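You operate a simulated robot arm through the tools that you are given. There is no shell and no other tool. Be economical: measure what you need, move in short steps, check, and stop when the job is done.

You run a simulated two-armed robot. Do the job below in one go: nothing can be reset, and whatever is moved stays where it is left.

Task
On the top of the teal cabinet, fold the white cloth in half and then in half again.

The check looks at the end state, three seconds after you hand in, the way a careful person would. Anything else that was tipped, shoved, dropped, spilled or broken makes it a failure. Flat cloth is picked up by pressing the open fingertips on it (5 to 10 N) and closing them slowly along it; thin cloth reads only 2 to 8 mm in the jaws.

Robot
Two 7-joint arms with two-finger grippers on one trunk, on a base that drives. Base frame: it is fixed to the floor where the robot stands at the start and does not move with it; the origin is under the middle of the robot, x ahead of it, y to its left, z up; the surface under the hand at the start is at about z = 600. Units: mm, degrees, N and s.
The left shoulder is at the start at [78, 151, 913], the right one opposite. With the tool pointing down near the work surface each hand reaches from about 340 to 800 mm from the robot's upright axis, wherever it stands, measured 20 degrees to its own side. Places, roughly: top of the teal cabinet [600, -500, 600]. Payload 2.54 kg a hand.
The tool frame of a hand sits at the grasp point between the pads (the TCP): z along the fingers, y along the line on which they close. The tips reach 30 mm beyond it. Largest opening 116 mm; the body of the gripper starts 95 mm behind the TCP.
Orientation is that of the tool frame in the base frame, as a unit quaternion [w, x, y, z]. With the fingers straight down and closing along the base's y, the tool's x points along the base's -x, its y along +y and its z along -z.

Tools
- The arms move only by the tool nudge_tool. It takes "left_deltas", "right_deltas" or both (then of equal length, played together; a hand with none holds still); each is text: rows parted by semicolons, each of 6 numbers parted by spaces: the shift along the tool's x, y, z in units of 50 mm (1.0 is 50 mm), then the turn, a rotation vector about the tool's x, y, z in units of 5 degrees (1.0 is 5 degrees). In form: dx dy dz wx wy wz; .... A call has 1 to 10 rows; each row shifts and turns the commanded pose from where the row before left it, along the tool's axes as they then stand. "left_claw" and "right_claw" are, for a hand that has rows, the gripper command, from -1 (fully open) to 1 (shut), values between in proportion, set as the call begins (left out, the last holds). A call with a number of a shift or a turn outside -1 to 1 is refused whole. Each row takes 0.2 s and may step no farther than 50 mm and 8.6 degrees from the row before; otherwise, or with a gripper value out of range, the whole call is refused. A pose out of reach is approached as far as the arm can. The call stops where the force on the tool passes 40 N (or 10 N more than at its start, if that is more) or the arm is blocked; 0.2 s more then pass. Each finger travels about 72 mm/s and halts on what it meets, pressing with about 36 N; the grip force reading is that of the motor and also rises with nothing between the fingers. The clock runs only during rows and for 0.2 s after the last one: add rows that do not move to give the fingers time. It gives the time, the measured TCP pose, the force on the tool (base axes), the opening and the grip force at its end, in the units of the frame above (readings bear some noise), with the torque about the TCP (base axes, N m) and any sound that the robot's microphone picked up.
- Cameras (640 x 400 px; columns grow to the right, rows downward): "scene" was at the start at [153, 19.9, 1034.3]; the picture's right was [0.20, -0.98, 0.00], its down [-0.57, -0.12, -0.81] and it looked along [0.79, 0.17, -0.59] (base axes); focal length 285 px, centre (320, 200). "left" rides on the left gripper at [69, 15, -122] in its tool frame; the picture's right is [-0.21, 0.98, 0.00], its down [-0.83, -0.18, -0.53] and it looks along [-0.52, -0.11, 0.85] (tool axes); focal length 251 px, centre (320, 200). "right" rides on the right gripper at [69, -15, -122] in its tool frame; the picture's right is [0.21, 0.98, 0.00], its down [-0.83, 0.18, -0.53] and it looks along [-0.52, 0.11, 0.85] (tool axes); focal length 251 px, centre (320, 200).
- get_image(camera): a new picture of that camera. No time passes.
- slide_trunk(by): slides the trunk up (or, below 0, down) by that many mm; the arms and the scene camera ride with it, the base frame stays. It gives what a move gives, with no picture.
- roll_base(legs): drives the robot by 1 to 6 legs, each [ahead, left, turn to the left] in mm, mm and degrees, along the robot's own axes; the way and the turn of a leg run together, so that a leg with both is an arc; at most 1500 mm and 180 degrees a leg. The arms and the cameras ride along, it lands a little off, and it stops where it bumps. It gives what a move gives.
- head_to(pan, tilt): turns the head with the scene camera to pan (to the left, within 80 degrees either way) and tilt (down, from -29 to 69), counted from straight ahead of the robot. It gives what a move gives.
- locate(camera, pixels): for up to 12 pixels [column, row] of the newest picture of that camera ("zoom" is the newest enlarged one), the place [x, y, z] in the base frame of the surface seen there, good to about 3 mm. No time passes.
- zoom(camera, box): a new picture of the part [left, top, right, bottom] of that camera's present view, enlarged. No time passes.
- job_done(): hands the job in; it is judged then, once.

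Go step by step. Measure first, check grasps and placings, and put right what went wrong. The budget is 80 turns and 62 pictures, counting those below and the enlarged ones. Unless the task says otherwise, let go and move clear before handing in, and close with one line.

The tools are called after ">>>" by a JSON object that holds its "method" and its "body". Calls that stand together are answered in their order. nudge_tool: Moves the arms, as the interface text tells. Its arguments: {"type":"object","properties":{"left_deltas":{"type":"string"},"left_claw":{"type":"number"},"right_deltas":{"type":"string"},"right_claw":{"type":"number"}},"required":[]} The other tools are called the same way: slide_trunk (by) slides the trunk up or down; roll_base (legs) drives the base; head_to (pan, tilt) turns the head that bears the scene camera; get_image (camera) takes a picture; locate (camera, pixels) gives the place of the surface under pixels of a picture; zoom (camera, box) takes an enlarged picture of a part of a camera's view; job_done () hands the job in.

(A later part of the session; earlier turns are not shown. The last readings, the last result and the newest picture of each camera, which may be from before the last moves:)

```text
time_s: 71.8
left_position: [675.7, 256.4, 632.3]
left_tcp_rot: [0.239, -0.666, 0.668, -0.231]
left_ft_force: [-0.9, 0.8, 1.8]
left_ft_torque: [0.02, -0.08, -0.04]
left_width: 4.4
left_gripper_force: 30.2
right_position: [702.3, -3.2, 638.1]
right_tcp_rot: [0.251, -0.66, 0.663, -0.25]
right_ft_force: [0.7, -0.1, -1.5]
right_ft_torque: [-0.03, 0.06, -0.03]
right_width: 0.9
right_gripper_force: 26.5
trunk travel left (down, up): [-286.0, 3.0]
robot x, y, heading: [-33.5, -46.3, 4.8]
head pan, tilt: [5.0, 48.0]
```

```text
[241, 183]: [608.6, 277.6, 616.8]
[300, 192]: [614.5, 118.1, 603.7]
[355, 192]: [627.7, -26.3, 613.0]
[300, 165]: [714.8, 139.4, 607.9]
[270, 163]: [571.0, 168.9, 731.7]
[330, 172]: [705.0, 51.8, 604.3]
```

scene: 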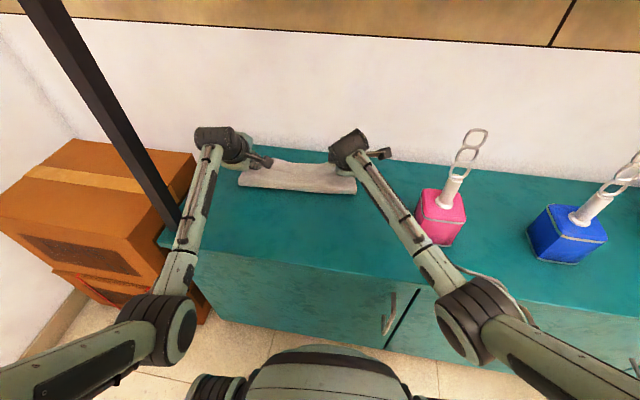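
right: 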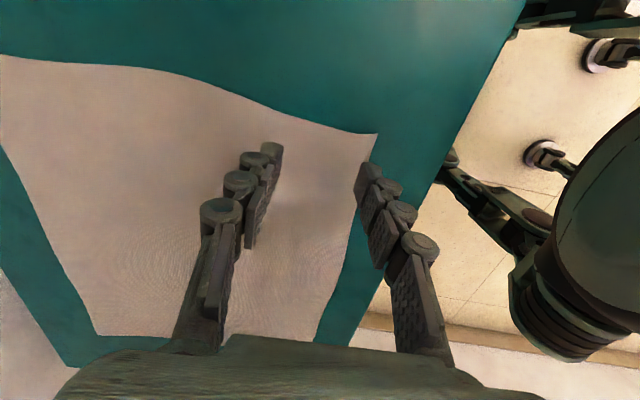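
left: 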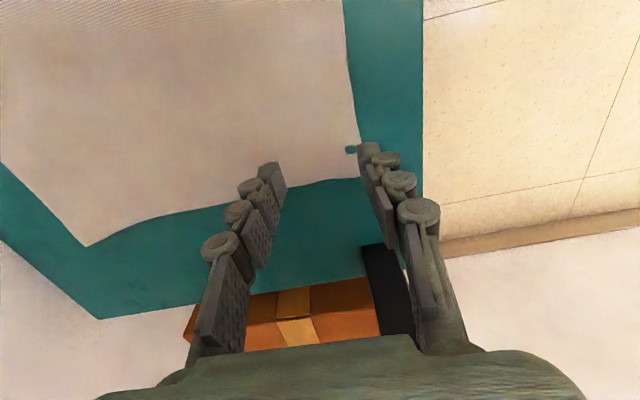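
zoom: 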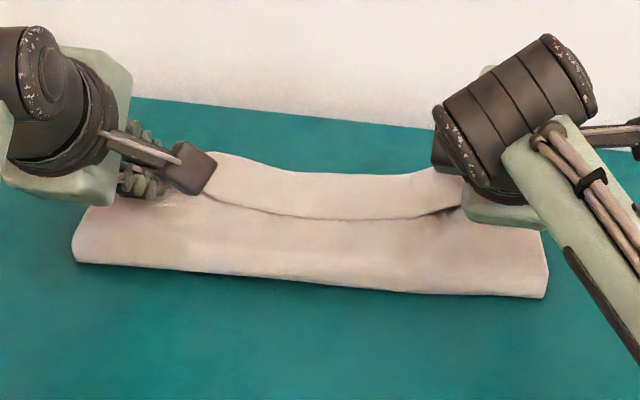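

>>> {"method": "get_image", "body": {"camera": "right"}}

>>> {"method": "get_image", "body": {"camera": "left"}}

```text
17 pictures are left
```

right: 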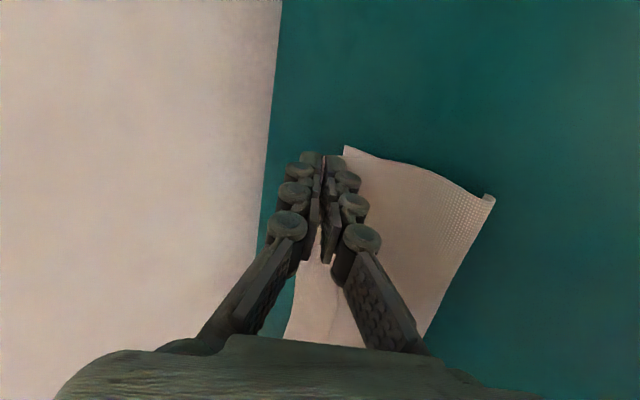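

```text
16 pictures are left
```

left: 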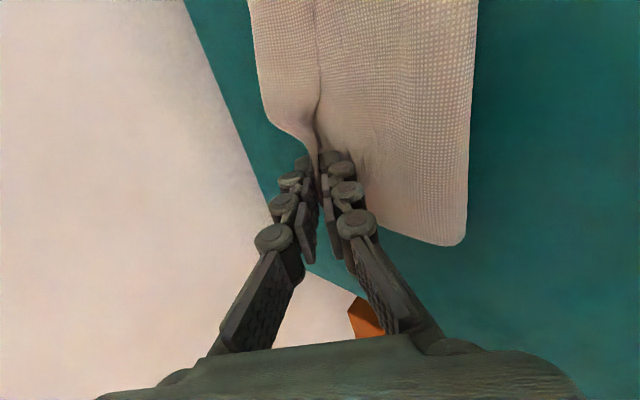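

>>> {"method": "locate", "body": {"camera": "left", "pixels": [[258, 60], [285, 60], [315, 60], [340, 60], [400, 100], [466, 100], [270, 115], [460, 235]]}}

>>> {"method": "locate", "body": {"camera": "right", "pixels": [[346, 150], [485, 200], [420, 220], [370, 180], [330, 320], [293, 320]]}}

```text
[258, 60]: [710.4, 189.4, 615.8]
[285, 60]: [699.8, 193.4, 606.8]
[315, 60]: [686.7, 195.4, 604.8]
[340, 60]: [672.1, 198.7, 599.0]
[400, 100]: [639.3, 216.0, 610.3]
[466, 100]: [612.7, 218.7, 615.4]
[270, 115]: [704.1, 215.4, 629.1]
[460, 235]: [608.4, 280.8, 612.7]
```

```text
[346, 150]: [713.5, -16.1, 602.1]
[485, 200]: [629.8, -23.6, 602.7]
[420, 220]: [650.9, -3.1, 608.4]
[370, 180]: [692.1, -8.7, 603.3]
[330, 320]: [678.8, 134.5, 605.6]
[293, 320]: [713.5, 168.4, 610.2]
```

Everything is in place to release: the top edge's lip points forward and the lower corner B shows at (713,-16). I'll open the fingers slightly while rising a few mm, then back out along the fingers.

>>> {"method": "nudge_tool", "body": {"left_deltas": "0 -0.05 -0.06 0 0 0;0 0 0 0 0 0;0 0 0 0 0 0;0 0 -0.3 0 0 0;0 0 -0.5 0 0 0;0 0 -0.7 0 0 0;0 0 -0.7 0 0 0;0 0 -0.7 0 0 0", "right_deltas": "0 -0.05 -0.02 0 0 0;0 0 0 0 0 0;0 0 0 0 0 0;0 0 -0.3 0 0 0;0 0 -0.5 0 0 0;0 0 -0.7 0 0 0;0 0 -0.7 0 0 0;0 0 -0.7 0 0 0", "left_claw": 0.6, "right_claw": 0.6}}

>>> {"method": "zoom", "body": {"camera": "scene", "box": [210, 130, 390, 230]}}

```text
time_s: 73.6
left_position: [581.2, 254.7, 750.0]
left_tcp_rot: [0.238, -0.666, 0.668, -0.231]
left_ft_force: [-0.2, 0.7, -1.5]
left_ft_torque: [0.02, -0.02, 0.04]
left_width: 23.4
left_gripper_force: 0.0
right_position: [605.9, -4.8, 746.3]
right_tcp_rot: [0.25, -0.66, 0.663, -0.25]
right_ft_force: [-0.7, 0.2, 0.3]
right_ft_torque: [0.0, 0.01, 0.0]
right_width: 23.1
right_gripper_force: 0.1
trunk travel left (down, up): [-286.0, 3.0]
robot x, y, heading: [-31.8, -45.8, 5.2]
head pan, tilt: [5.0, 48.0]
```

```text
3.56 times, centred on (300, 180) of scene
```

zoom: 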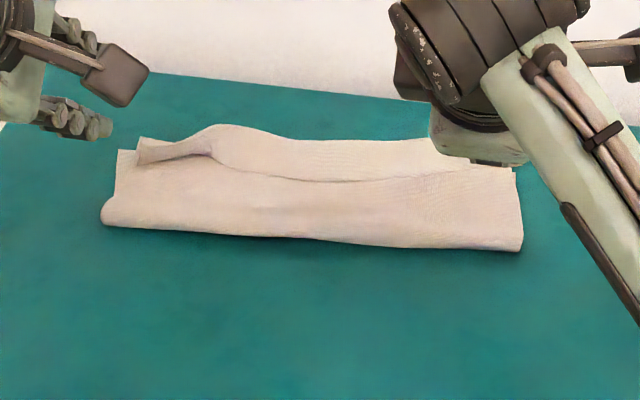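

The first fold is done, with a shallow valley or ridge along the far part. I'll measure the profile.

>>> {"method": "locate", "body": {"camera": "zoom", "pixels": [[300, 142], [300, 158], [300, 176], [300, 190], [300, 215], [300, 232], [145, 140], [140, 155], [175, 152], [125, 152], [105, 215], [520, 245]]}}

>>> {"method": "get_image", "body": {"camera": "left"}}

```text
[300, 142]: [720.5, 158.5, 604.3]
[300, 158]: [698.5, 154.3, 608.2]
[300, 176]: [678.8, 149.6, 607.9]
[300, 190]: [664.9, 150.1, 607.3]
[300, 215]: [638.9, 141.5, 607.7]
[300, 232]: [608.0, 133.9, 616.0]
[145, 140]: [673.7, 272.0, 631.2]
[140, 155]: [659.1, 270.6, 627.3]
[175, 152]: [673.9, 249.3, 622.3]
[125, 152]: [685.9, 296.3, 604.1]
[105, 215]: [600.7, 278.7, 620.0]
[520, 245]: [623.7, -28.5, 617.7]
```

```text
14 pictures are left
```

left: 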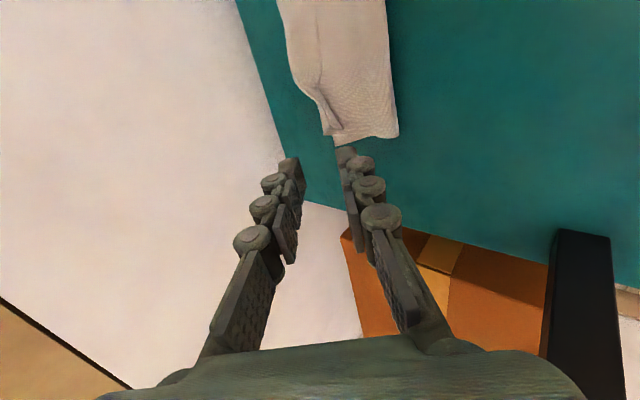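

The left end of the top layer has a leftover ridge, z≈631 at (674,272). I'll bring both closed hands down behind it and stroke forward lightly to flatten.

>>> {"method": "nudge_tool", "body": {"left_deltas": "-0.05 0.27 0.73 0 0 0;-0.05 0.27 0.73 0 0 0;-0.05 0.27 0.73 0 0 0;0 0 0 0 0 0", "right_deltas": "0 0.27 0.71 0 0 0;0 0.27 0.71 0 0 0;0 0.27 0.71 0 0 0;0 0 0 0 0 0", "left_claw": 0.9, "right_claw": 0.9}}

>>> {"method": "nudge_tool", "body": {"left_deltas": "0 0.05 0.06 0 0 0;0 0.025 0.03 0 0 0;0 0 0 0 0 0", "right_deltas": "0 0.05 0.06 0 0 0;0 0.025 0.03 0 0 0;0 0 0 0 0 0"}}

```text
time_s: 74.6
left_position: [619.5, 284.7, 644.6]
left_tcp_rot: [0.251, -0.666, 0.667, -0.219]
left_ft_force: [1.1, 0.0, -1.1]
left_ft_torque: [-0.01, 0.01, 0.02]
left_width: 5.7
left_gripper_force: 0.1
right_position: [645.2, -2.7, 640.2]
right_tcp_rot: [0.25, -0.66, 0.664, -0.249]
right_ft_force: [0.3, 0.8, -0.2]
right_ft_torque: [0.0, 0.02, 0.06]
right_width: 6.0
right_gripper_force: 0.1
trunk travel left (down, up): [-286.0, 3.0]
robot x, y, heading: [-37.2, -44.5, 4.9]
head pan, tilt: [5.0, 48.0]
```

```text
time_s: 75.4
left_position: [619.5, 289.7, 635.1]
left_tcp_rot: [0.253, -0.666, 0.668, -0.217]
left_ft_force: [-0.3, -0.3, 0.1]
left_ft_torque: [-0.01, 0.0, -0.01]
left_width: 5.7
left_gripper_force: 0.1
right_position: [646.1, -1.3, 637.3]
right_tcp_rot: [0.25, -0.661, 0.663, -0.249]
right_ft_force: [0.2, -0.7, -0.6]
right_ft_torque: [-0.02, -0.03, 0.01]
right_width: 5.8
right_gripper_force: 0.0
trunk travel left (down, up): [-286.0, 3.0]
robot x, y, heading: [-38.4, -47.1, 4.9]
head pan, tilt: [5.0, 48.0]
```

The left drifted to y=290, so I'll bring it back to about 262 and ease both down to light contact.

>>> {"method": "nudge_tool", "body": {"left_deltas": "0.5 0 0 0 0 0;0 0.026 0.03 0 0 0;0 0.02 0.02 0 0 0;0 0 0 0 0 0", "right_deltas": "0 0 0 0 0 0;0 0.035 0.045 0 0 0;0 0.026 0.03 0 0 0;0 0 0 0 0 0"}}

```text
time_s: 76.6
left_position: [616.2, 307.8, 641.3]
left_tcp_rot: [0.278, -0.666, 0.666, -0.19]
left_ft_force: [0.5, -0.7, 0.5]
left_ft_torque: [-0.03, 0.03, 0.01]
left_width: 5.8
left_gripper_force: 0.0
right_position: [646.8, -2.1, 630.9]
right_tcp_rot: [0.25, -0.661, 0.663, -0.248]
right_ft_force: [0.6, 0.7, -0.7]
right_ft_torque: [0.02, 0.01, -0.01]
right_width: 5.9
right_gripper_force: 0.0
trunk travel left (down, up): [-286.0, 3.0]
robot x, y, heading: [-31.3, -45.5, 5.1]
head pan, tilt: [5.0, 48.0]
stopped in row 4 (left hand): the arm was blocked; the commanded pose is now the measured one
```

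The left arm is blocked by something, so I'll look.

>>> {"method": "get_image", "body": {"camera": "scene"}}

```text
13 pictures are left
```

scene: 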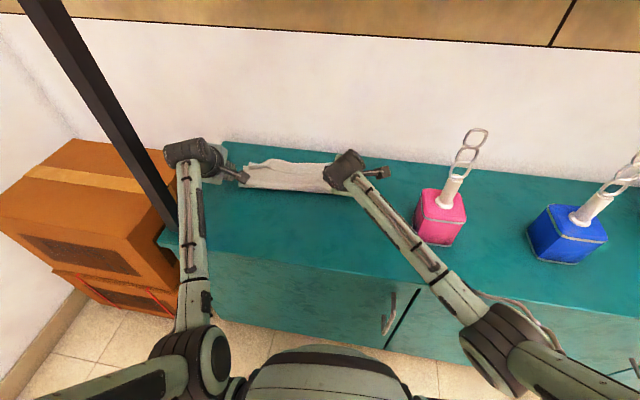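

The left elbow has swung in against the body. I'll lift both hands back out and return them to vertical, and move the right hand back out of the way.

>>> {"method": "nudge_tool", "body": {"left_deltas": "0 -0.5 -0.6 0 0 0;0 -0.5 -0.6 0 0 0;0 -0.4 -0.6 -1 0 0;0 0 0 -1 0 0;0 0 0 -1 0 0;0 0 0 -1 0 0;0 0 0 -1 0 0;0 0 0 -1 0 0;0 0 0 -1 0 0;0 0 0 -1 0 0", "right_deltas": "0 0 -0.8 0 0 0;0 0 -0.8 0 0 0;0 0 -0.8 -1 0 0;0 0 0 -1 0 0;0 0 0 -1 0 0;0 0 0 -1 0 0;0 0 0 -1 0 0;0 0 0 -1 0 0;0 0 0 -1 0 0;0 0 0 -1 0 0"}}

>>> {"method": "get_image", "body": {"camera": "scene"}}

```text
time_s: 78.8
left_position: [613.6, 294.1, 753.3]
left_tcp_rot: [-0.034, 0.72, -0.692, -0.049]
left_ft_force: [-0.5, -0.3, -1.1]
left_ft_torque: [0.01, 0.02, 0.01]
left_width: 5.9
left_gripper_force: 0.0
right_position: [567.1, -2.7, 721.8]
right_tcp_rot: [0.008, -0.706, 0.708, -0.006]
right_ft_force: [0.0, -1.1, 0.5]
right_ft_torque: [0.0, 0.01, -0.04]
right_width: 6.1
right_gripper_force: 0.0
trunk travel left (down, up): [-286.0, 3.0]
robot x, y, heading: [-37.7, -44.0, 5.0]
head pan, tilt: [5.0, 48.0]
```

```text
12 pictures are left
```

scene: 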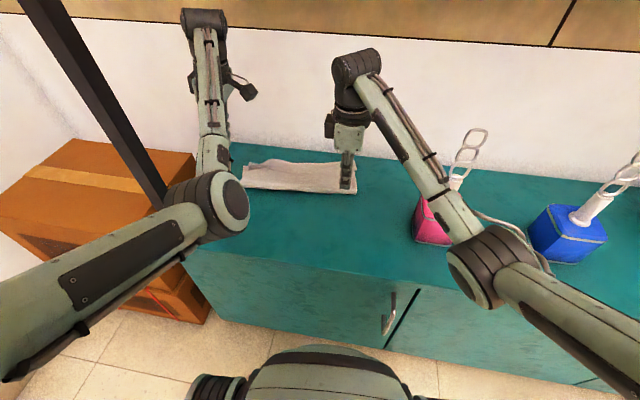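

The right hand is free, so I'll park it back and right. I'll also level the left hand and start yawing it to close along y for the second fold, left end to right end.

>>> {"method": "nudge_tool", "body": {"left_deltas": "0 0 0 0.28 1 0;0 0 0 0 0.34 1;0 0 0 0 0 1;0 0 0 0 0 1;0 0 0 0 0 1;0 0 0 0 0 1;0 0 0 0 0 1;0 0 0 0 0 1;0 0 0 0 0 1;0 0 0 0 0 1", "right_deltas": "0.4 0.3 -0.31 0 0 0;0.4 0.3 -0.31 0 0 0;0.4 0.3 -0.31 0 0 0;0.4 0.3 -0.31 0 0 0;0.4 0.3 -0.31 0 0 0;0 0 0 0 0 0;0 0 0 0 0 0;0 0 0 0 0 0;0 0 0 0 0 0;0 0 0 0 0 0", "left_claw": 0.14}}

>>> {"method": "nudge_tool", "body": {"left_deltas": "0 0 0 0 0 1;0 0 0 0 0 1;0 0 0 0 0 1;0 0 0 0 0 1;0 0 0 0 0 1;0 0 0 0 0 1;0 0 0 0 0 1;0 0 0 0 0 1;0 0 0 0 0 1;0 0 0 0 0 0"}}

>>> {"method": "get_image", "body": {"camera": "scene"}}

```text
time_s: 81.0
left_position: [614.5, 293.8, 752.8]
left_tcp_rot: [0.001, -0.4, 0.916, -0.001]
left_ft_force: [0.0, -0.1, 0.2]
left_ft_torque: [0.0, -0.01, -0.03]
left_width: 49.9
left_gripper_force: 0.0
right_position: [490.7, -103.0, 795.2]
right_tcp_rot: [0.009, -0.706, 0.708, -0.006]
right_ft_force: [0.8, -0.3, -1.0]
right_ft_torque: [0.01, -0.03, -0.01]
right_width: 5.6
right_gripper_force: 0.1
trunk travel left (down, up): [-286.0, 3.0]
robot x, y, heading: [-35.6, -45.1, 4.9]
head pan, tilt: [5.0, 48.0]
```

```text
time_s: 83.2
left_position: [614.7, 292.9, 753.4]
left_tcp_rot: [0.002, -0.02, 1.0, -0.001]
left_ft_force: [-0.9, -0.4, -0.2]
left_ft_torque: [-0.01, 0.0, -0.01]
left_width: 50.0
left_gripper_force: 0.1
right_position: [491.6, -103.0, 794.8]
right_tcp_rot: [0.009, -0.706, 0.708, -0.007]
right_ft_force: [0.2, -0.4, -0.3]
right_ft_torque: [-0.01, 0.01, 0.03]
right_width: 5.8
right_gripper_force: 0.0
trunk travel left (down, up): [-286.0, 3.0]
robot x, y, heading: [-33.8, -41.0, 5.0]
head pan, tilt: [5.0, 48.0]
```

```text
11 pictures are left
```

scene: 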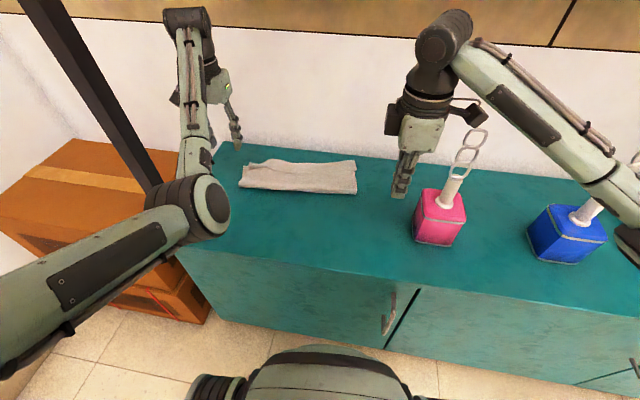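

The left hand now closes along y and the strip is clear. I'll bring it over the left end at about (648,252) and down to just above contact.

>>> {"method": "nudge_tool", "body": {"left_deltas": "-0.33 -0.41 0 0 0 0;-0.33 -0.41 0 0 0 0;0 0 0.7 0 0 0;0 0 0.7 0 0 0;0 0 0.76 0 0 0;0 0 0 0 0 0"}}

>>> {"method": "get_image", "body": {"camera": "left"}}

```text
time_s: 84.6
left_position: [650.8, 253.1, 646.3]
left_tcp_rot: [0.001, -0.02, 1.0, 0.0]
left_ft_force: [0.1, -0.4, 0.3]
left_ft_torque: [-0.01, 0.0, -0.02]
left_width: 50.0
left_gripper_force: 0.0
right_position: [489.3, -103.0, 796.0]
right_tcp_rot: [0.009, -0.706, 0.709, -0.007]
right_ft_force: [0.1, -0.9, 0.1]
right_ft_torque: [-0.02, 0.0, 0.01]
right_width: 5.9
right_gripper_force: 0.1
trunk travel left (down, up): [-286.0, 3.0]
robot x, y, heading: [-35.1, -47.5, 4.9]
head pan, tilt: [5.0, 48.0]
```

```text
10 pictures are left
```

left: 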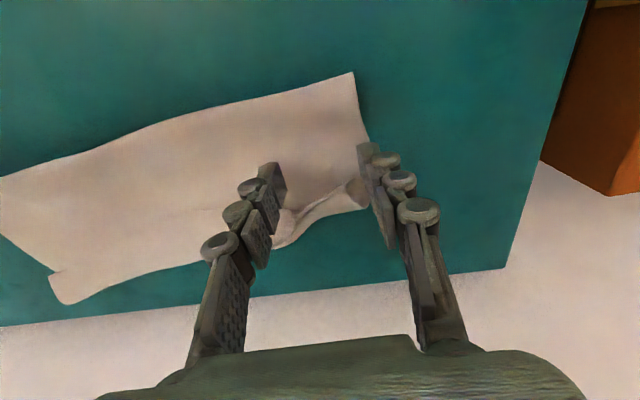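

The fingers straddle the left end well. I'll press down in small steps.

>>> {"method": "nudge_tool", "body": {"left_deltas": "0 -0.06 0.12 0 0 0;0 0 0.08 0 0 0;0 0 0.04 0 0 0;0 0 0.03 0 0 0;0 0 0 0 0 0"}}

```text
time_s: 85.8
left_position: [649.9, 251.5, 632.2]
left_tcp_rot: [0.002, -0.02, 1.0, 0.0]
left_ft_force: [0.0, -0.8, 0.4]
left_ft_torque: [-0.01, 0.05, 0.03]
left_width: 49.8
left_gripper_force: 0.3
right_position: [488.9, -103.9, 794.9]
right_tcp_rot: [0.009, -0.705, 0.709, -0.007]
right_ft_force: [-0.1, -1.0, 0.4]
right_ft_torque: [-0.01, 0.03, 0.0]
right_width: 5.6
right_gripper_force: 0.1
trunk travel left (down, up): [-286.0, 3.0]
robot x, y, heading: [-36.1, -45.6, 5.2]
head pan, tilt: [5.0, 48.0]
```

>>> {"method": "nudge_tool", "body": {"left_deltas": "0 0 0.03 0 0 0;0 0 0.02 0 0 0;0 0 0 0 0 0"}}

```text
time_s: 86.6
left_position: [649.9, 250.9, 631.4]
left_tcp_rot: [0.002, -0.019, 1.0, 0.0]
left_ft_force: [0.8, 0.1, 4.0]
left_ft_torque: [0.11, 0.02, 0.01]
left_width: 50.3
left_gripper_force: 0.1
right_position: [490.6, -102.9, 794.7]
right_tcp_rot: [0.01, -0.706, 0.708, -0.007]
right_ft_force: [-0.4, -0.2, -0.2]
right_ft_torque: [0.01, -0.02, 0.03]
right_width: 5.8
right_gripper_force: 0.1
trunk travel left (down, up): [-286.0, 3.0]
robot x, y, heading: [-35.9, -48.6, 5.2]
head pan, tilt: [5.0, 48.0]
```

>>> {"method": "nudge_tool", "body": {"left_deltas": "0 0 0.024 0 0 0;0 0 0 0 0 0", "left_claw": 0.28}}

>>> {"method": "nudge_tool", "body": {"left_deltas": "0 0 0.006 0 0 0;0 0 0 0 0 0", "left_claw": 0.45}}

>>> {"method": "nudge_tool", "body": {"left_deltas": "0 0 0.005 0 0 0;0 0 0 0 0 0", "left_claw": 0.6}}

```text
time_s: 87.2
left_position: [649.9, 251.4, 631.2]
left_tcp_rot: [0.003, -0.02, 1.0, 0.001]
left_ft_force: [0.6, 2.3, 9.5]
left_ft_torque: [0.18, -0.05, -0.01]
left_width: 42.7
left_gripper_force: 0.1
right_position: [488.8, -102.2, 796.0]
right_tcp_rot: [0.01, -0.706, 0.708, -0.007]
right_ft_force: [0.2, 0.5, -0.2]
right_ft_torque: [0.01, 0.0, -0.01]
right_width: 5.8
right_gripper_force: 0.1
trunk travel left (down, up): [-286.0, 3.0]
robot x, y, heading: [-36.8, -44.6, 5.1]
head pan, tilt: [5.0, 48.0]
```

```text
time_s: 87.8
left_position: [649.5, 251.6, 630.9]
left_tcp_rot: [0.004, -0.02, 1.0, 0.0]
left_ft_force: [-0.5, 0.7, 14.9]
left_ft_torque: [0.11, 0.01, -0.01]
left_width: 31.0
left_gripper_force: 0.1
right_position: [490.5, -103.4, 795.9]
right_tcp_rot: [0.01, -0.706, 0.708, -0.007]
right_ft_force: [-0.5, 0.3, -0.5]
right_ft_torque: [-0.02, 0.0, -0.01]
right_width: 5.9
right_gripper_force: 0.0
trunk travel left (down, up): [-286.0, 3.0]
robot x, y, heading: [-35.9, -44.4, 5.1]
head pan, tilt: [5.0, 48.0]
```

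```text
time_s: 88.4
left_position: [650.4, 252.5, 631.2]
left_tcp_rot: [0.004, -0.02, 1.0, 0.0]
left_ft_force: [3.1, 2.1, 18.8]
left_ft_torque: [0.12, -0.07, -0.02]
left_width: 23.7
left_gripper_force: 0.1
right_position: [489.3, -103.3, 795.9]
right_tcp_rot: [0.01, -0.706, 0.709, -0.008]
right_ft_force: [-0.6, -0.2, 0.2]
right_ft_torque: [-0.01, 0.01, 0.02]
right_width: 6.1
right_gripper_force: 0.2
trunk travel left (down, up): [-286.0, 3.0]
robot x, y, heading: [-35.1, -44.4, 5.0]
head pan, tilt: [5.0, 48.0]
```

>>> {"method": "nudge_tool", "body": {"left_deltas": "0 0 -0.004 0 0 0;0 0 0 0 0 0", "left_claw": 0.78}}

>>> {"method": "nudge_tool", "body": {"left_deltas": "0 0 -0.005 0 0 0;0 0 0 0 0 0;0 0 0 0 0 0;0 0 -0.05 0 0 0", "left_claw": 1}}

>>> {"method": "nudge_tool", "body": {"left_deltas": "0 0 -0.2 0 0 0;0 0 -0.2 0 0 0;0 0 -0.2 0 0 0;0 0 0 0 0 0"}}

>>> {"method": "get_image", "body": {"camera": "left"}}

```text
time_s: 89.0
left_position: [649.5, 251.4, 630.6]
left_tcp_rot: [0.002, -0.02, 1.0, -0.001]
left_ft_force: [-3.2, 1.1, 16.3]
left_ft_torque: [0.11, 0.06, 0.01]
left_width: 11.5
left_gripper_force: 0.1
right_position: [488.0, -103.8, 795.5]
right_tcp_rot: [0.009, -0.706, 0.708, -0.007]
right_ft_force: [0.6, 0.2, -0.2]
right_ft_torque: [0.01, 0.01, 0.01]
right_width: 5.8
right_gripper_force: 0.0
trunk travel left (down, up): [-286.0, 3.0]
robot x, y, heading: [-38.0, -44.6, 5.3]
head pan, tilt: [5.0, 48.0]
```

```text
time_s: 90.0
left_position: [648.6, 250.5, 630.1]
left_tcp_rot: [0.0, -0.02, 1.0, 0.0]
left_ft_force: [0.5, 0.1, -0.9]
left_ft_torque: [0.04, 0.1, 0.01]
left_width: 6.0
left_gripper_force: 36.9
right_position: [491.1, -103.6, 795.0]
right_tcp_rot: [0.011, -0.705, 0.709, -0.008]
right_ft_force: [0.2, 1.4, 0.5]
right_ft_torque: [0.0, 0.04, 0.04]
right_width: 6.0
right_gripper_force: 0.0
trunk travel left (down, up): [-286.0, 3.0]
robot x, y, heading: [-36.1, -44.9, 5.0]
head pan, tilt: [5.0, 48.0]
```

```text
time_s: 91.0
left_position: [649.6, 252.0, 661.8]
left_tcp_rot: [0.002, -0.02, 1.0, 0.001]
left_ft_force: [0.2, -1.4, 3.5]
left_ft_torque: [0.12, -0.02, 0.01]
left_width: 1.9
left_gripper_force: 36.5
right_position: [490.3, -102.4, 795.0]
right_tcp_rot: [0.009, -0.706, 0.708, -0.007]
right_ft_force: [0.5, -0.4, -0.7]
right_ft_torque: [-0.01, -0.01, -0.01]
right_width: 5.9
right_gripper_force: 0.1
trunk travel left (down, up): [-286.0, 3.0]
robot x, y, heading: [-33.9, -48.7, 5.0]
head pan, tilt: [5.0, 48.0]
```

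```text
9 pictures are left
```

left: 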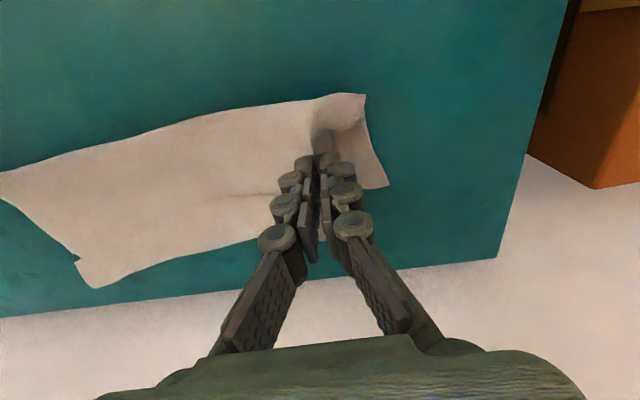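

>>> {"method": "nudge_tool", "body": {"left_deltas": "0 -0.15 -0.3 0 0 0;0 -0.15 -0.3 0 0 0;0 0 0 0 0 0"}}

>>> {"method": "zoom", "body": {"camera": "scene", "box": [210, 120, 370, 220]}}

```text
time_s: 91.8
left_position: [648.4, 237.9, 691.1]
left_tcp_rot: [0.001, -0.02, 1.0, 0.0]
left_ft_force: [0.5, -0.6, 1.9]
left_ft_torque: [0.09, -0.07, 0.04]
left_width: 4.7
left_gripper_force: 42.2
right_position: [489.8, -103.8, 794.9]
right_tcp_rot: [0.008, -0.706, 0.708, -0.007]
right_ft_force: [-0.4, 0.4, -0.4]
right_ft_torque: [-0.05, 0.01, 0.03]
right_width: 5.5
right_gripper_force: 0.0
trunk travel left (down, up): [-286.0, 3.0]
robot x, y, heading: [-32.9, -47.4, 5.1]
head pan, tilt: [5.0, 48.0]
```

```text
4.00 times, centred on (290, 170) of scene
```

zoom: 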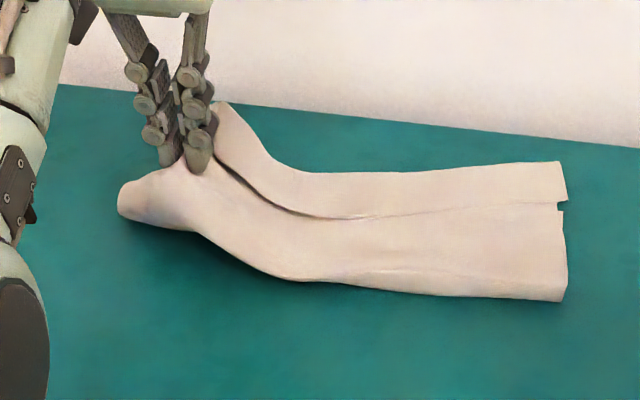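

The whole folded end, both layers, is lifted by the left hand. I'll carry it in a slow arc over to the right end, tilting the fingers toward the right as it goes.

>>> {"method": "nudge_tool", "body": {"left_deltas": "-0.02 -0.184 -0.252 0.4 0 0;-0.02 -0.184 -0.252 0.4 0 0;-0.02 -0.247 -0.184 0.4 0 0;-0.02 -0.247 -0.184 0.4 0 0;-0.02 -0.306 -0.078 0.4 0 0;-0.02 -0.306 -0.078 0.4 0 0;-0.02 -0.302 0.024 0.4 0 0;-0.02 -0.302 0.024 0.4 0 0;-0.02 -0.273 0.132 0.4 0 0;-0.02 -0.273 0.132 0.4 0 0"}}

>>> {"method": "get_image", "body": {"camera": "scene"}}

```text
time_s: 94.0
left_position: [668.1, 107.2, 750.4]
left_tcp_rot: [0.006, -0.019, 0.984, -0.175]
left_ft_force: [0.5, 0.0, 0.7]
left_ft_torque: [0.0, 0.03, 0.0]
left_width: 0.0
left_gripper_force: 28.2
right_position: [490.4, -102.9, 795.4]
right_tcp_rot: [0.009, -0.706, 0.708, -0.008]
right_ft_force: [0.1, -0.9, 0.4]
right_ft_torque: [0.01, 0.01, 0.02]
right_width: 6.0
right_gripper_force: 0.0
trunk travel left (down, up): [-286.0, 3.0]
robot x, y, heading: [-36.8, -46.4, 5.3]
head pan, tilt: [5.0, 48.0]
```

```text
7 pictures are left
```

scene: 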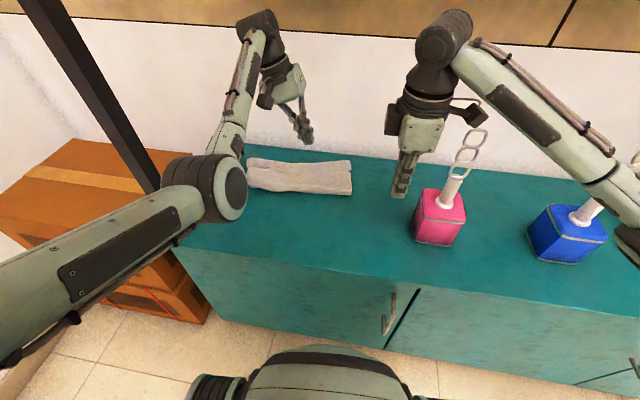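

The end slipped out partway and fell back. I'll untilt, return over the left end and look closely for a quick re-grasp.

>>> {"method": "nudge_tool", "body": {"left_deltas": "0 0 0 -1 0 0;0 0 0 -1 0 0;0 0 0 -1 0 0;0 0 0 -1 0 0;0.1 0.7 0 0 0 0;0.1 0.7 0 0 0 0;0.1 0.7 0 0 0 0;0 0 0 0 0 0", "left_claw": -0.05}}

>>> {"method": "zoom", "body": {"camera": "scene", "box": [210, 130, 370, 230]}}

>>> {"method": "locate", "body": {"camera": "zoom", "pixels": [[160, 130], [170, 160], [170, 200], [160, 225], [200, 150], [200, 200], [250, 160], [250, 210], [560, 150], [560, 240], [400, 150], [400, 250]]}}

>>> {"method": "get_image", "body": {"camera": "left"}}

>>> {"method": "locate", "body": {"camera": "left", "pixels": [[300, 60], [300, 100], [300, 140], [330, 100], [350, 100], [370, 100], [340, 140], [360, 140], [320, 170], [250, 140], [200, 140], [150, 160]]}}

```text
time_s: 95.8
left_position: [646.8, 209.5, 749.9]
left_tcp_rot: [0.001, -0.021, 1.0, 0.001]
left_ft_force: [1.0, 0.2, 0.0]
left_ft_torque: [0.0, -0.02, 0.0]
left_width: 60.7
left_gripper_force: 0.1
right_position: [489.1, -103.5, 795.0]
right_tcp_rot: [0.01, -0.706, 0.708, -0.007]
right_ft_force: [0.1, -0.2, -0.3]
right_ft_torque: [-0.04, 0.01, 0.0]
right_width: 5.8
right_gripper_force: 0.0
trunk travel left (down, up): [-286.0, 3.0]
robot x, y, heading: [-36.2, -46.6, 5.2]
head pan, tilt: [5.0, 48.0]
```

```text
4.00 times, centred on (290, 180) of scene
```

zoom: 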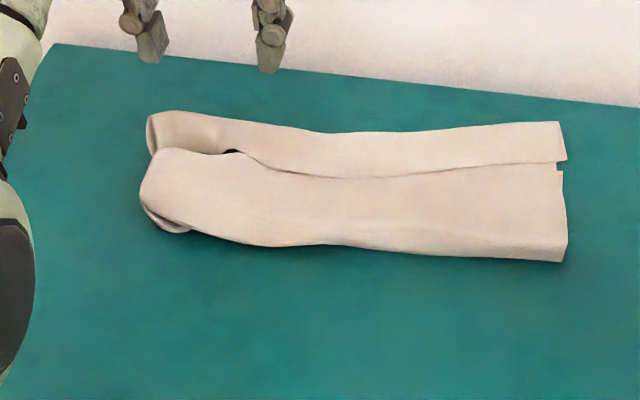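

```text
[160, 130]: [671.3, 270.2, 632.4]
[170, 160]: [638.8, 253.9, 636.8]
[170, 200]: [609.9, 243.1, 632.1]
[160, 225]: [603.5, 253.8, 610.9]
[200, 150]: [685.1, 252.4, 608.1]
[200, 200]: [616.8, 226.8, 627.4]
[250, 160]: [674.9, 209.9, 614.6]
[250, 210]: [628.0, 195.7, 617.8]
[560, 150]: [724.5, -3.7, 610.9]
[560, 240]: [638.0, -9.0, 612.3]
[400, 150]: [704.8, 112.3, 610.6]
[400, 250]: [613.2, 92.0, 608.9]
```

```text
5 pictures are left
```

left: 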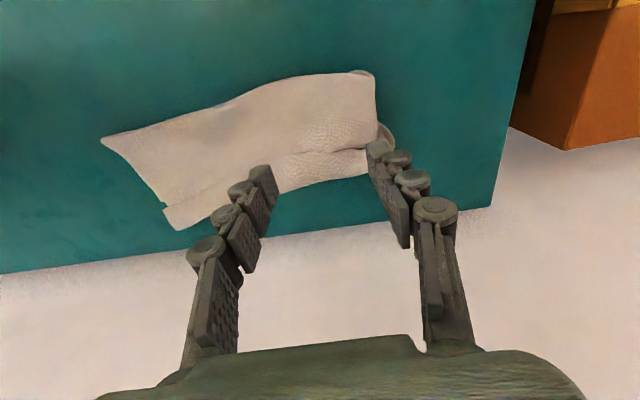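

```text
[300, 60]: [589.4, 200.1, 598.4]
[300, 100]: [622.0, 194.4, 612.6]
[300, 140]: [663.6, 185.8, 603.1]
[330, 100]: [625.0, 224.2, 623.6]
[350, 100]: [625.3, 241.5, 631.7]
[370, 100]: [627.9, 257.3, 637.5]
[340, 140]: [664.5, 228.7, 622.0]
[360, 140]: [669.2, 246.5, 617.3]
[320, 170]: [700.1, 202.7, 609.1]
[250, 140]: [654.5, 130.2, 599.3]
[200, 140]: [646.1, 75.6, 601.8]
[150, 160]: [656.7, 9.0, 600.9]
```

The left end now stands up as a soft roll, z≈637 around (630–670, 255), which is easy to scoop. I'll come down straddling it with 60 mm jaws, close in steps and lift a little.

>>> {"method": "nudge_tool", "body": {"left_deltas": "0 0.45 0 0 0 0;0 0.45 0 0 0 0;0 0 0.75 0 0 0;0 0 0.75 0 0 0;0 0 0.75 0 0 0;0 0 0.1 0 0 0;0 0 0.04 0 0 0;0 0 0 0 0 0"}}

>>> {"method": "nudge_tool", "body": {"left_deltas": "0 0 0.01 0 0 0;0 0 0 0 0 0;0 0 0 0 0 0", "left_claw": 0.25}}

>>> {"method": "nudge_tool", "body": {"left_deltas": "0 0 0.01 0 0 0;0 0 0 0 0 0;0 0 0 0 0 0", "left_claw": 0.55}}

>>> {"method": "nudge_tool", "body": {"left_deltas": "0 0 0 0 0 0;0 0 0 0 0 0;0 0 0 0 0 0", "left_claw": 0.8}}

>>> {"method": "nudge_tool", "body": {"left_deltas": "0 0 0 0 0 0;0 0 0 0 0 0;0 0 0 0 0 0;0 0 -0.05 0 0 0;0 0 -0.05 0 0 0;0 -0.1 -0.15 0 0 0;0 -0.1 -0.2 0 0 0;0 -0.1 -0.2 0 0 0;0 -0.1 -0.2 0 0 0;0 0 0 0 0 0", "left_claw": 1}}

>>> {"method": "zoom", "body": {"camera": "scene", "box": [210, 130, 370, 230]}}

```text
time_s: 97.6
left_position: [645.2, 257.1, 629.8]
left_tcp_rot: [0.003, -0.02, 1.0, 0.0]
left_ft_force: [0.4, -0.1, 3.1]
left_ft_torque: [-0.12, -0.03, -0.02]
left_width: 62.0
left_gripper_force: 1.0
right_position: [490.1, -103.3, 795.2]
right_tcp_rot: [0.009, -0.706, 0.708, -0.007]
right_ft_force: [0.2, 0.1, 0.1]
right_ft_torque: [0.02, 0.02, 0.01]
right_width: 5.7
right_gripper_force: 0.1
trunk travel left (down, up): [-286.0, 3.0]
robot x, y, heading: [-32.8, -49.2, 5.1]
head pan, tilt: [5.0, 48.0]
```

```text
time_s: 98.4
left_position: [645.3, 256.0, 630.2]
left_tcp_rot: [0.002, -0.019, 1.0, -0.001]
left_ft_force: [0.8, -1.1, 7.5]
left_ft_torque: [-0.21, 0.01, 0.0]
left_width: 45.6
left_gripper_force: 1.0
right_position: [489.5, -102.2, 795.7]
right_tcp_rot: [0.01, -0.706, 0.708, -0.008]
right_ft_force: [0.4, 0.0, -0.5]
right_ft_torque: [0.01, 0.0, -0.01]
right_width: 5.9
right_gripper_force: 0.0
trunk travel left (down, up): [-286.0, 3.0]
robot x, y, heading: [-39.5, -44.0, 4.9]
head pan, tilt: [5.0, 48.0]
```

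```text
time_s: 99.2
left_position: [644.9, 256.5, 630.9]
left_tcp_rot: [0.002, -0.02, 1.0, 0.0]
left_ft_force: [-0.4, -1.0, 7.1]
left_ft_torque: [0.05, 0.01, 0.01]
left_width: 26.7
left_gripper_force: 0.1
right_position: [489.9, -102.1, 794.5]
right_tcp_rot: [0.009, -0.706, 0.708, -0.008]
right_ft_force: [-0.6, 0.7, 0.1]
right_ft_torque: [0.02, 0.0, -0.01]
right_width: 6.0
right_gripper_force: 0.2
trunk travel left (down, up): [-286.0, 3.0]
robot x, y, heading: [-37.2, -49.7, 4.9]
head pan, tilt: [5.0, 48.0]
```

```text
time_s: 100.0
left_position: [645.7, 256.2, 630.0]
left_tcp_rot: [0.002, -0.02, 1.0, 0.0]
left_ft_force: [0.9, 0.2, 8.7]
left_ft_torque: [-0.09, 0.01, 0.0]
left_width: 12.3
left_gripper_force: 0.3
right_position: [489.5, -103.0, 794.6]
right_tcp_rot: [0.01, -0.706, 0.708, -0.007]
right_ft_force: [0.2, -0.2, -0.2]
right_ft_torque: [-0.01, 0.0, 0.02]
right_width: 5.6
right_gripper_force: 0.0
trunk travel left (down, up): [-286.0, 3.0]
robot x, y, heading: [-35.7, -46.3, 5.0]
head pan, tilt: [5.0, 48.0]
```

```text
time_s: 102.2
left_position: [646.1, 235.7, 671.2]
left_tcp_rot: [0.002, -0.02, 1.0, 0.0]
left_ft_force: [0.2, 1.6, -1.2]
left_ft_torque: [0.1, -0.03, -0.05]
left_width: 2.5
left_gripper_force: 29.8
right_position: [489.7, -102.4, 795.3]
right_tcp_rot: [0.01, -0.706, 0.708, -0.007]
right_ft_force: [0.5, -0.1, 0.0]
right_ft_torque: [0.02, -0.02, 0.0]
right_width: 5.6
right_gripper_force: 0.1
trunk travel left (down, up): [-286.0, 3.0]
robot x, y, heading: [-36.1, -45.8, 4.7]
head pan, tilt: [5.0, 48.0]
```

```text
4.00 times, centred on (290, 180) of scene
```

zoom: 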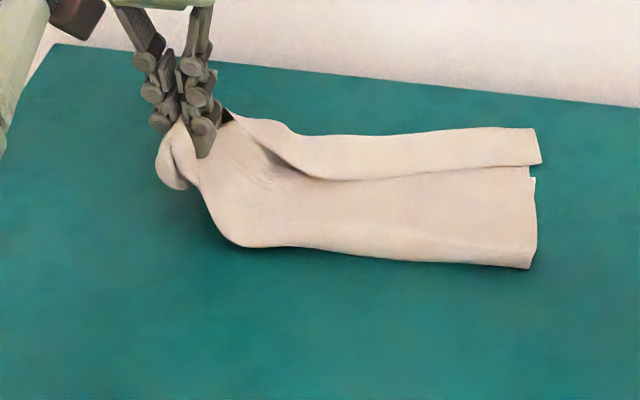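

The end is held deep and both layers are lifted. I'll carry it over more slowly and with slack this time, tilting toward the right end.

>>> {"method": "nudge_tool", "body": {"left_deltas": "-0.01 -0.09 -0.108 0.2 0 0;-0.01 -0.09 -0.108 0.2 0 0;-0.01 -0.09 -0.108 0.2 0 0;-0.01 -0.09 -0.108 0.2 0 0;-0.01 -0.09 -0.108 0.2 0 0;-0.01 -0.134 -0.054 0.2 0 0;-0.01 -0.134 -0.054 0.2 0 0;-0.01 -0.134 -0.054 0.2 0 0;-0.01 -0.134 -0.054 0.2 0 0;-0.01 -0.134 -0.054 0.2 0 0"}}

>>> {"method": "nudge_tool", "body": {"left_deltas": "-0.01 -0.135 0.008 0.2 0 0;-0.01 -0.135 0.008 0.2 0 0;-0.01 -0.135 0.008 0.2 0 0;-0.01 -0.135 0.008 0.2 0 0;-0.01 -0.135 0.008 0.2 0 0;-0.01 -0.124 0.051 0.2 0 0;-0.01 -0.124 0.051 0.2 0 0;-0.01 -0.124 0.051 0.2 0 0;-0.01 -0.124 0.051 0.2 0 0;-0.01 -0.124 0.051 0.2 0 0"}}

>>> {"method": "nudge_tool", "body": {"left_deltas": "-0.01 -0.09 0.093 0.2 0 0;-0.01 -0.09 0.093 0.2 0 0;-0.01 -0.09 0.093 0.2 0 0;-0.01 -0.09 0.093 0.2 0 0;-0.01 -0.09 0.093 0.2 0 0;-0.01 -0.052 0.123 0.2 0 0;-0.01 -0.052 0.123 0.2 0 0;-0.01 -0.052 0.123 0.2 0 0;-0.01 -0.052 0.123 0.2 0 0;-0.01 -0.052 0.123 0.2 0 0"}}

>>> {"method": "nudge_tool", "body": {"left_deltas": "-0.01 -0.01 0.146 0.2 0 0;-0.01 -0.01 0.146 0.2 0 0;-0.01 -0.01 0.146 0.2 0 0;-0.01 -0.01 0.146 0.2 0 0;-0.01 -0.01 0.146 0.2 0 0;-0.01 0.028 0.103 0.2 0 0;-0.01 0.028 0.103 0.2 0 0;-0.01 0.028 0.103 0.2 0 0;-0.01 0.028 0.103 0.2 0 0;0 0 0 0 0 0"}}

>>> {"method": "zoom", "body": {"camera": "scene", "box": [210, 110, 386, 220]}}

```text
time_s: 104.4
left_position: [651.5, 183.8, 716.4]
left_tcp_rot: [0.004, -0.02, 0.996, -0.087]
left_ft_force: [-0.4, 1.5, 0.7]
left_ft_torque: [0.34, 0.03, -0.02]
left_width: 1.8
left_gripper_force: 29.7
right_position: [490.3, -102.9, 793.9]
right_tcp_rot: [0.009, -0.705, 0.709, -0.007]
right_ft_force: [0.9, -0.1, -0.4]
right_ft_torque: [0.04, 0.0, 0.02]
right_width: 5.5
right_gripper_force: 0.2
trunk travel left (down, up): [-286.0, 3.0]
robot x, y, heading: [-38.3, -44.9, 5.3]
head pan, tilt: [5.0, 48.0]
```

```text
time_s: 106.6
left_position: [662.2, 115.6, 718.0]
left_tcp_rot: [0.005, -0.02, 0.984, -0.174]
left_ft_force: [-0.8, -0.1, 0.4]
left_ft_torque: [-0.02, 0.0, -0.01]
left_width: 2.5
left_gripper_force: 31.8
right_position: [489.7, -102.9, 795.2]
right_tcp_rot: [0.009, -0.706, 0.708, -0.007]
right_ft_force: [-0.5, -0.5, -1.0]
right_ft_torque: [0.03, 0.01, 0.01]
right_width: 6.0
right_gripper_force: 0.0
trunk travel left (down, up): [-286.0, 3.0]
robot x, y, heading: [-36.1, -45.4, 5.2]
head pan, tilt: [5.0, 48.0]
```

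```text
time_s: 108.8
left_position: [667.8, 62.3, 684.2]
left_tcp_rot: [0.006, -0.02, 0.966, -0.259]
left_ft_force: [0.4, 0.1, 0.0]
left_ft_torque: [0.01, 0.0, -0.01]
left_width: 2.8
left_gripper_force: 32.1
right_position: [490.0, -103.3, 793.2]
right_tcp_rot: [0.009, -0.706, 0.708, -0.006]
right_ft_force: [0.7, 0.1, 0.1]
right_ft_torque: [-0.04, 0.0, 0.01]
right_width: 5.6
right_gripper_force: 0.1
trunk travel left (down, up): [-286.0, 3.0]
robot x, y, heading: [-33.6, -46.5, 5.2]
head pan, tilt: [5.0, 48.0]
```

```text
time_s: 111.0
left_position: [673.3, 33.5, 633.7]
left_tcp_rot: [0.009, -0.018, 0.942, -0.334]
left_ft_force: [-0.1, 0.1, 1.1]
left_ft_torque: [0.0, 0.02, -0.03]
left_width: 2.5
left_gripper_force: 32.1
right_position: [489.8, -102.0, 794.3]
right_tcp_rot: [0.009, -0.706, 0.708, -0.006]
right_ft_force: [-0.5, 0.3, -0.3]
right_ft_torque: [-0.02, 0.01, 0.03]
right_width: 5.4
right_gripper_force: 0.0
trunk travel left (down, up): [-286.0, 3.0]
robot x, y, heading: [-36.4, -44.5, 4.9]
head pan, tilt: [5.0, 48.0]
```

```text
3.64 times, centred on (298, 165) of scene
```

zoom: 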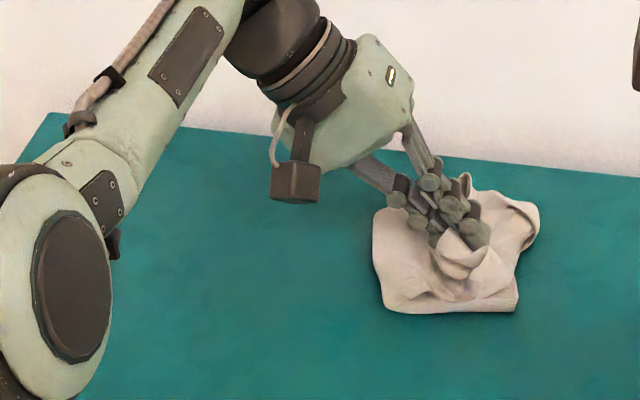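

The end is laid over onto the right end and still held. I'll draw it slightly to the right, release, back out along the fingers and look.

>>> {"method": "nudge_tool", "body": {"left_deltas": "0 -0.1 0.11 0 0 0;0 -0.1 0.11 0 0 0;0 0 0 0 0 0"}}

>>> {"method": "nudge_tool", "body": {"left_deltas": "0 0 -0.06 0 0 0;0 0 0 0 0 0;0 0 0 0 0 0;0 0 -0.2 0 0 0;0 0 -0.3 0 0 0;0 0 -0.5 0 0 0;0 0 -0.7 0 0 0;0 0 -0.7 0 0 0;0 0 0 0 0 0", "left_claw": 0.4}}

>>> {"method": "zoom", "body": {"camera": "scene", "box": [250, 120, 394, 210]}}

>>> {"method": "locate", "body": {"camera": "zoom", "pixels": [[320, 150], [360, 150], [400, 150], [440, 150], [320, 200], [360, 200], [400, 200], [440, 200], [340, 250], [380, 250], [420, 250], [440, 250]]}}

```text
time_s: 111.8
left_position: [672.3, 18.7, 632.1]
left_tcp_rot: [0.01, -0.019, 0.943, -0.333]
left_ft_force: [0.6, 2.8, 6.6]
left_ft_torque: [0.07, -0.08, 0.02]
left_width: 1.3
left_gripper_force: 29.0
right_position: [489.6, -104.0, 794.8]
right_tcp_rot: [0.011, -0.706, 0.708, -0.007]
right_ft_force: [0.8, -1.6, -0.3]
right_ft_torque: [-0.01, 0.01, 0.01]
right_width: 5.5
right_gripper_force: 0.0
trunk travel left (down, up): [-286.0, 3.0]
robot x, y, heading: [-34.7, -49.6, 5.2]
head pan, tilt: [5.0, 48.0]
```

```text
time_s: 113.8
left_position: [670.7, 95.4, 728.3]
left_tcp_rot: [0.009, -0.019, 0.943, -0.333]
left_ft_force: [-0.2, 0.1, -0.1]
left_ft_torque: [-0.02, -0.04, -0.03]
left_width: 34.9
left_gripper_force: 0.1
right_position: [490.4, -104.1, 795.7]
right_tcp_rot: [0.01, -0.706, 0.708, -0.007]
right_ft_force: [1.1, -0.2, -0.7]
right_ft_torque: [0.03, 0.03, 0.02]
right_width: 5.6
right_gripper_force: 0.0
trunk travel left (down, up): [-286.0, 3.0]
robot x, y, heading: [-34.1, -47.0, 4.9]
head pan, tilt: [5.0, 48.0]
```

```text
4.44 times, centred on (322, 165) of scene
```

zoom: 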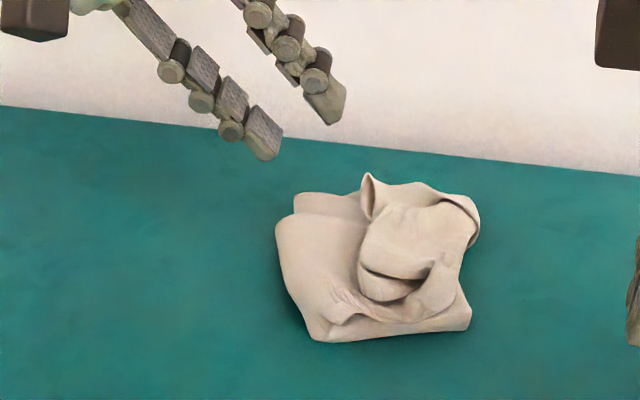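

```text
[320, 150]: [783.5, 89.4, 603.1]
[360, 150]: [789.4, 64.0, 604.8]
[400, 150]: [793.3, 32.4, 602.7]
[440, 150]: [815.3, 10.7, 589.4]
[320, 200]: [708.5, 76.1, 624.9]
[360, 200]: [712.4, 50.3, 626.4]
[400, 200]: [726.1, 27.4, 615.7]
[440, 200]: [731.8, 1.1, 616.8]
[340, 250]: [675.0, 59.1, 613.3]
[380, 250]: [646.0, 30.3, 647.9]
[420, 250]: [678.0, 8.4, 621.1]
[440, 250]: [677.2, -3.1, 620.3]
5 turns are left
```

The bundle is quarter-sized, but the top flap is lumped at about (646,30,648). I'll straighten the hand, press closed fingers onto the lump and open them outward to spread it.

>>> {"method": "nudge_tool", "body": {"left_deltas": "0 0 0 -1 0 0;0 0 0 -1 0 0;0 0 0 -1 0 0;0 0 0 -1 0 0;0 0 0 -1 0 0;0 0 0 -1 0 0;0 0 0 -1 0 0;0 0 0 -0.8 0 0", "left_claw": 0.85}}

>>> {"method": "nudge_tool", "body": {"left_deltas": "0.16 -0.7 0 0 0 0;0.16 -0.7 0 0 0 0;0 0 0.7 0 0 0;0 0 0.7 0 0 0;0 0 0.2 0 0 0;0 0 0.12 0 0 0;0 0 0.06 0 0 0;0 0 0 0 0 0"}}

>>> {"method": "nudge_tool", "body": {"left_deltas": "0 0 0.03 0 0 0;0 0 0 0 0 0;0 0 0 0 0 0", "left_claw": 0.45}}

>>> {"method": "nudge_tool", "body": {"left_deltas": "0 0 0 0 0 0;0 0 0 0 0 0;0 0 0 0 0 0;0 0 -0.4 0 0 0;0 0 -0.8 0 0 0;0 0 -0.8 0 0 0", "left_claw": 0.05}}

>>> {"method": "zoom", "body": {"camera": "scene", "box": [250, 120, 394, 210]}}

>>> {"method": "locate", "body": {"camera": "zoom", "pixels": [[320, 200], [360, 200], [400, 200], [440, 200], [320, 240], [360, 240], [400, 240], [440, 240], [340, 290], [380, 290], [420, 290], [450, 290]]}}

```text
time_s: 115.6
left_position: [669.5, 95.0, 727.8]
left_tcp_rot: [0.002, -0.021, 1.0, 0.0]
left_ft_force: [0.1, 0.6, -0.5]
left_ft_torque: [0.02, 0.03, 0.0]
left_width: 8.5
left_gripper_force: 0.1
right_position: [489.7, -102.6, 794.3]
right_tcp_rot: [0.009, -0.706, 0.708, -0.007]
right_ft_force: [0.1, -0.3, -0.5]
right_ft_torque: [-0.01, 0.0, 0.0]
right_width: 5.8
right_gripper_force: 0.0
trunk travel left (down, up): [-286.0, 3.0]
robot x, y, heading: [-36.1, -45.7, 5.1]
head pan, tilt: [5.0, 48.0]
```

```text
time_s: 117.4
left_position: [656.3, 25.5, 638.7]
left_tcp_rot: [0.001, -0.02, 1.0, 0.0]
left_ft_force: [0.0, -0.5, -0.5]
left_ft_torque: [0.01, -0.02, -0.03]
left_width: 8.6
left_gripper_force: 0.0
right_position: [490.0, -103.3, 795.3]
right_tcp_rot: [0.009, -0.705, 0.709, -0.006]
right_ft_force: [-0.2, 0.2, -0.1]
right_ft_torque: [0.02, 0.0, 0.0]
right_width: 6.0
right_gripper_force: 0.1
trunk travel left (down, up): [-286.0, 3.0]
robot x, y, heading: [-34.9, -44.8, 5.1]
head pan, tilt: [5.0, 48.0]
```

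```text
time_s: 118.2
left_position: [657.0, 24.5, 639.9]
left_tcp_rot: [0.003, -0.019, 1.0, -0.001]
left_ft_force: [-0.2, -0.3, 0.2]
left_ft_torque: [-0.03, -0.04, -0.01]
left_width: 31.6
left_gripper_force: 0.0
right_position: [489.3, -103.8, 795.0]
right_tcp_rot: [0.009, -0.706, 0.708, -0.006]
right_ft_force: [-0.3, 0.1, 0.4]
right_ft_torque: [0.0, -0.04, -0.04]
right_width: 5.9
right_gripper_force: 0.2
trunk travel left (down, up): [-286.0, 3.0]
robot x, y, heading: [-33.8, -43.0, 5.2]
head pan, tilt: [5.0, 48.0]
```

```text
time_s: 119.6
left_position: [656.9, 25.9, 739.8]
left_tcp_rot: [0.002, -0.02, 1.0, 0.001]
left_ft_force: [0.6, 0.5, 0.4]
left_ft_torque: [0.02, 0.04, -0.03]
left_width: 55.0
left_gripper_force: 0.0
right_position: [489.2, -102.2, 794.6]
right_tcp_rot: [0.009, -0.706, 0.708, -0.007]
right_ft_force: [-0.2, -0.1, -0.2]
right_ft_torque: [0.03, 0.0, -0.03]
right_width: 6.0
right_gripper_force: 0.1
trunk travel left (down, up): [-286.0, 3.0]
robot x, y, heading: [-33.7, -47.5, 4.9]
head pan, tilt: [5.0, 48.0]
```

```text
4.44 times, centred on (322, 165) of scene
```

zoom: 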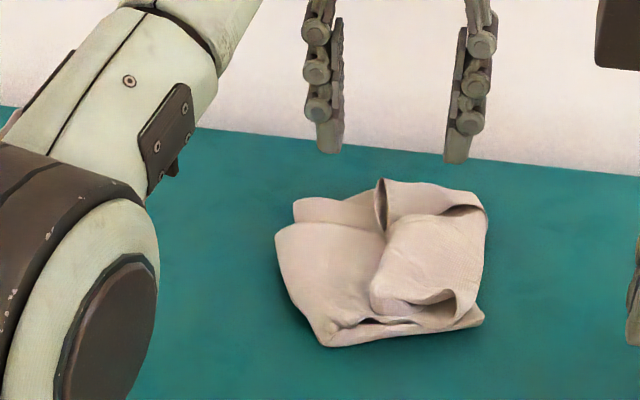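

```text
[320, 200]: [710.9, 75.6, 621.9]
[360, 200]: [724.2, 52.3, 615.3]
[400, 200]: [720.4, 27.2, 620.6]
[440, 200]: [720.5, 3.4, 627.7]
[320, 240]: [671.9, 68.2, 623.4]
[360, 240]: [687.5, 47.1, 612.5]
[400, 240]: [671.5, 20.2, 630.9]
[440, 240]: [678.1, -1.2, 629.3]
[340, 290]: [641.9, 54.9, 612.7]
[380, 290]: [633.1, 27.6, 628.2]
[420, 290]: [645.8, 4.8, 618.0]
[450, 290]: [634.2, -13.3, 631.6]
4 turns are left
```

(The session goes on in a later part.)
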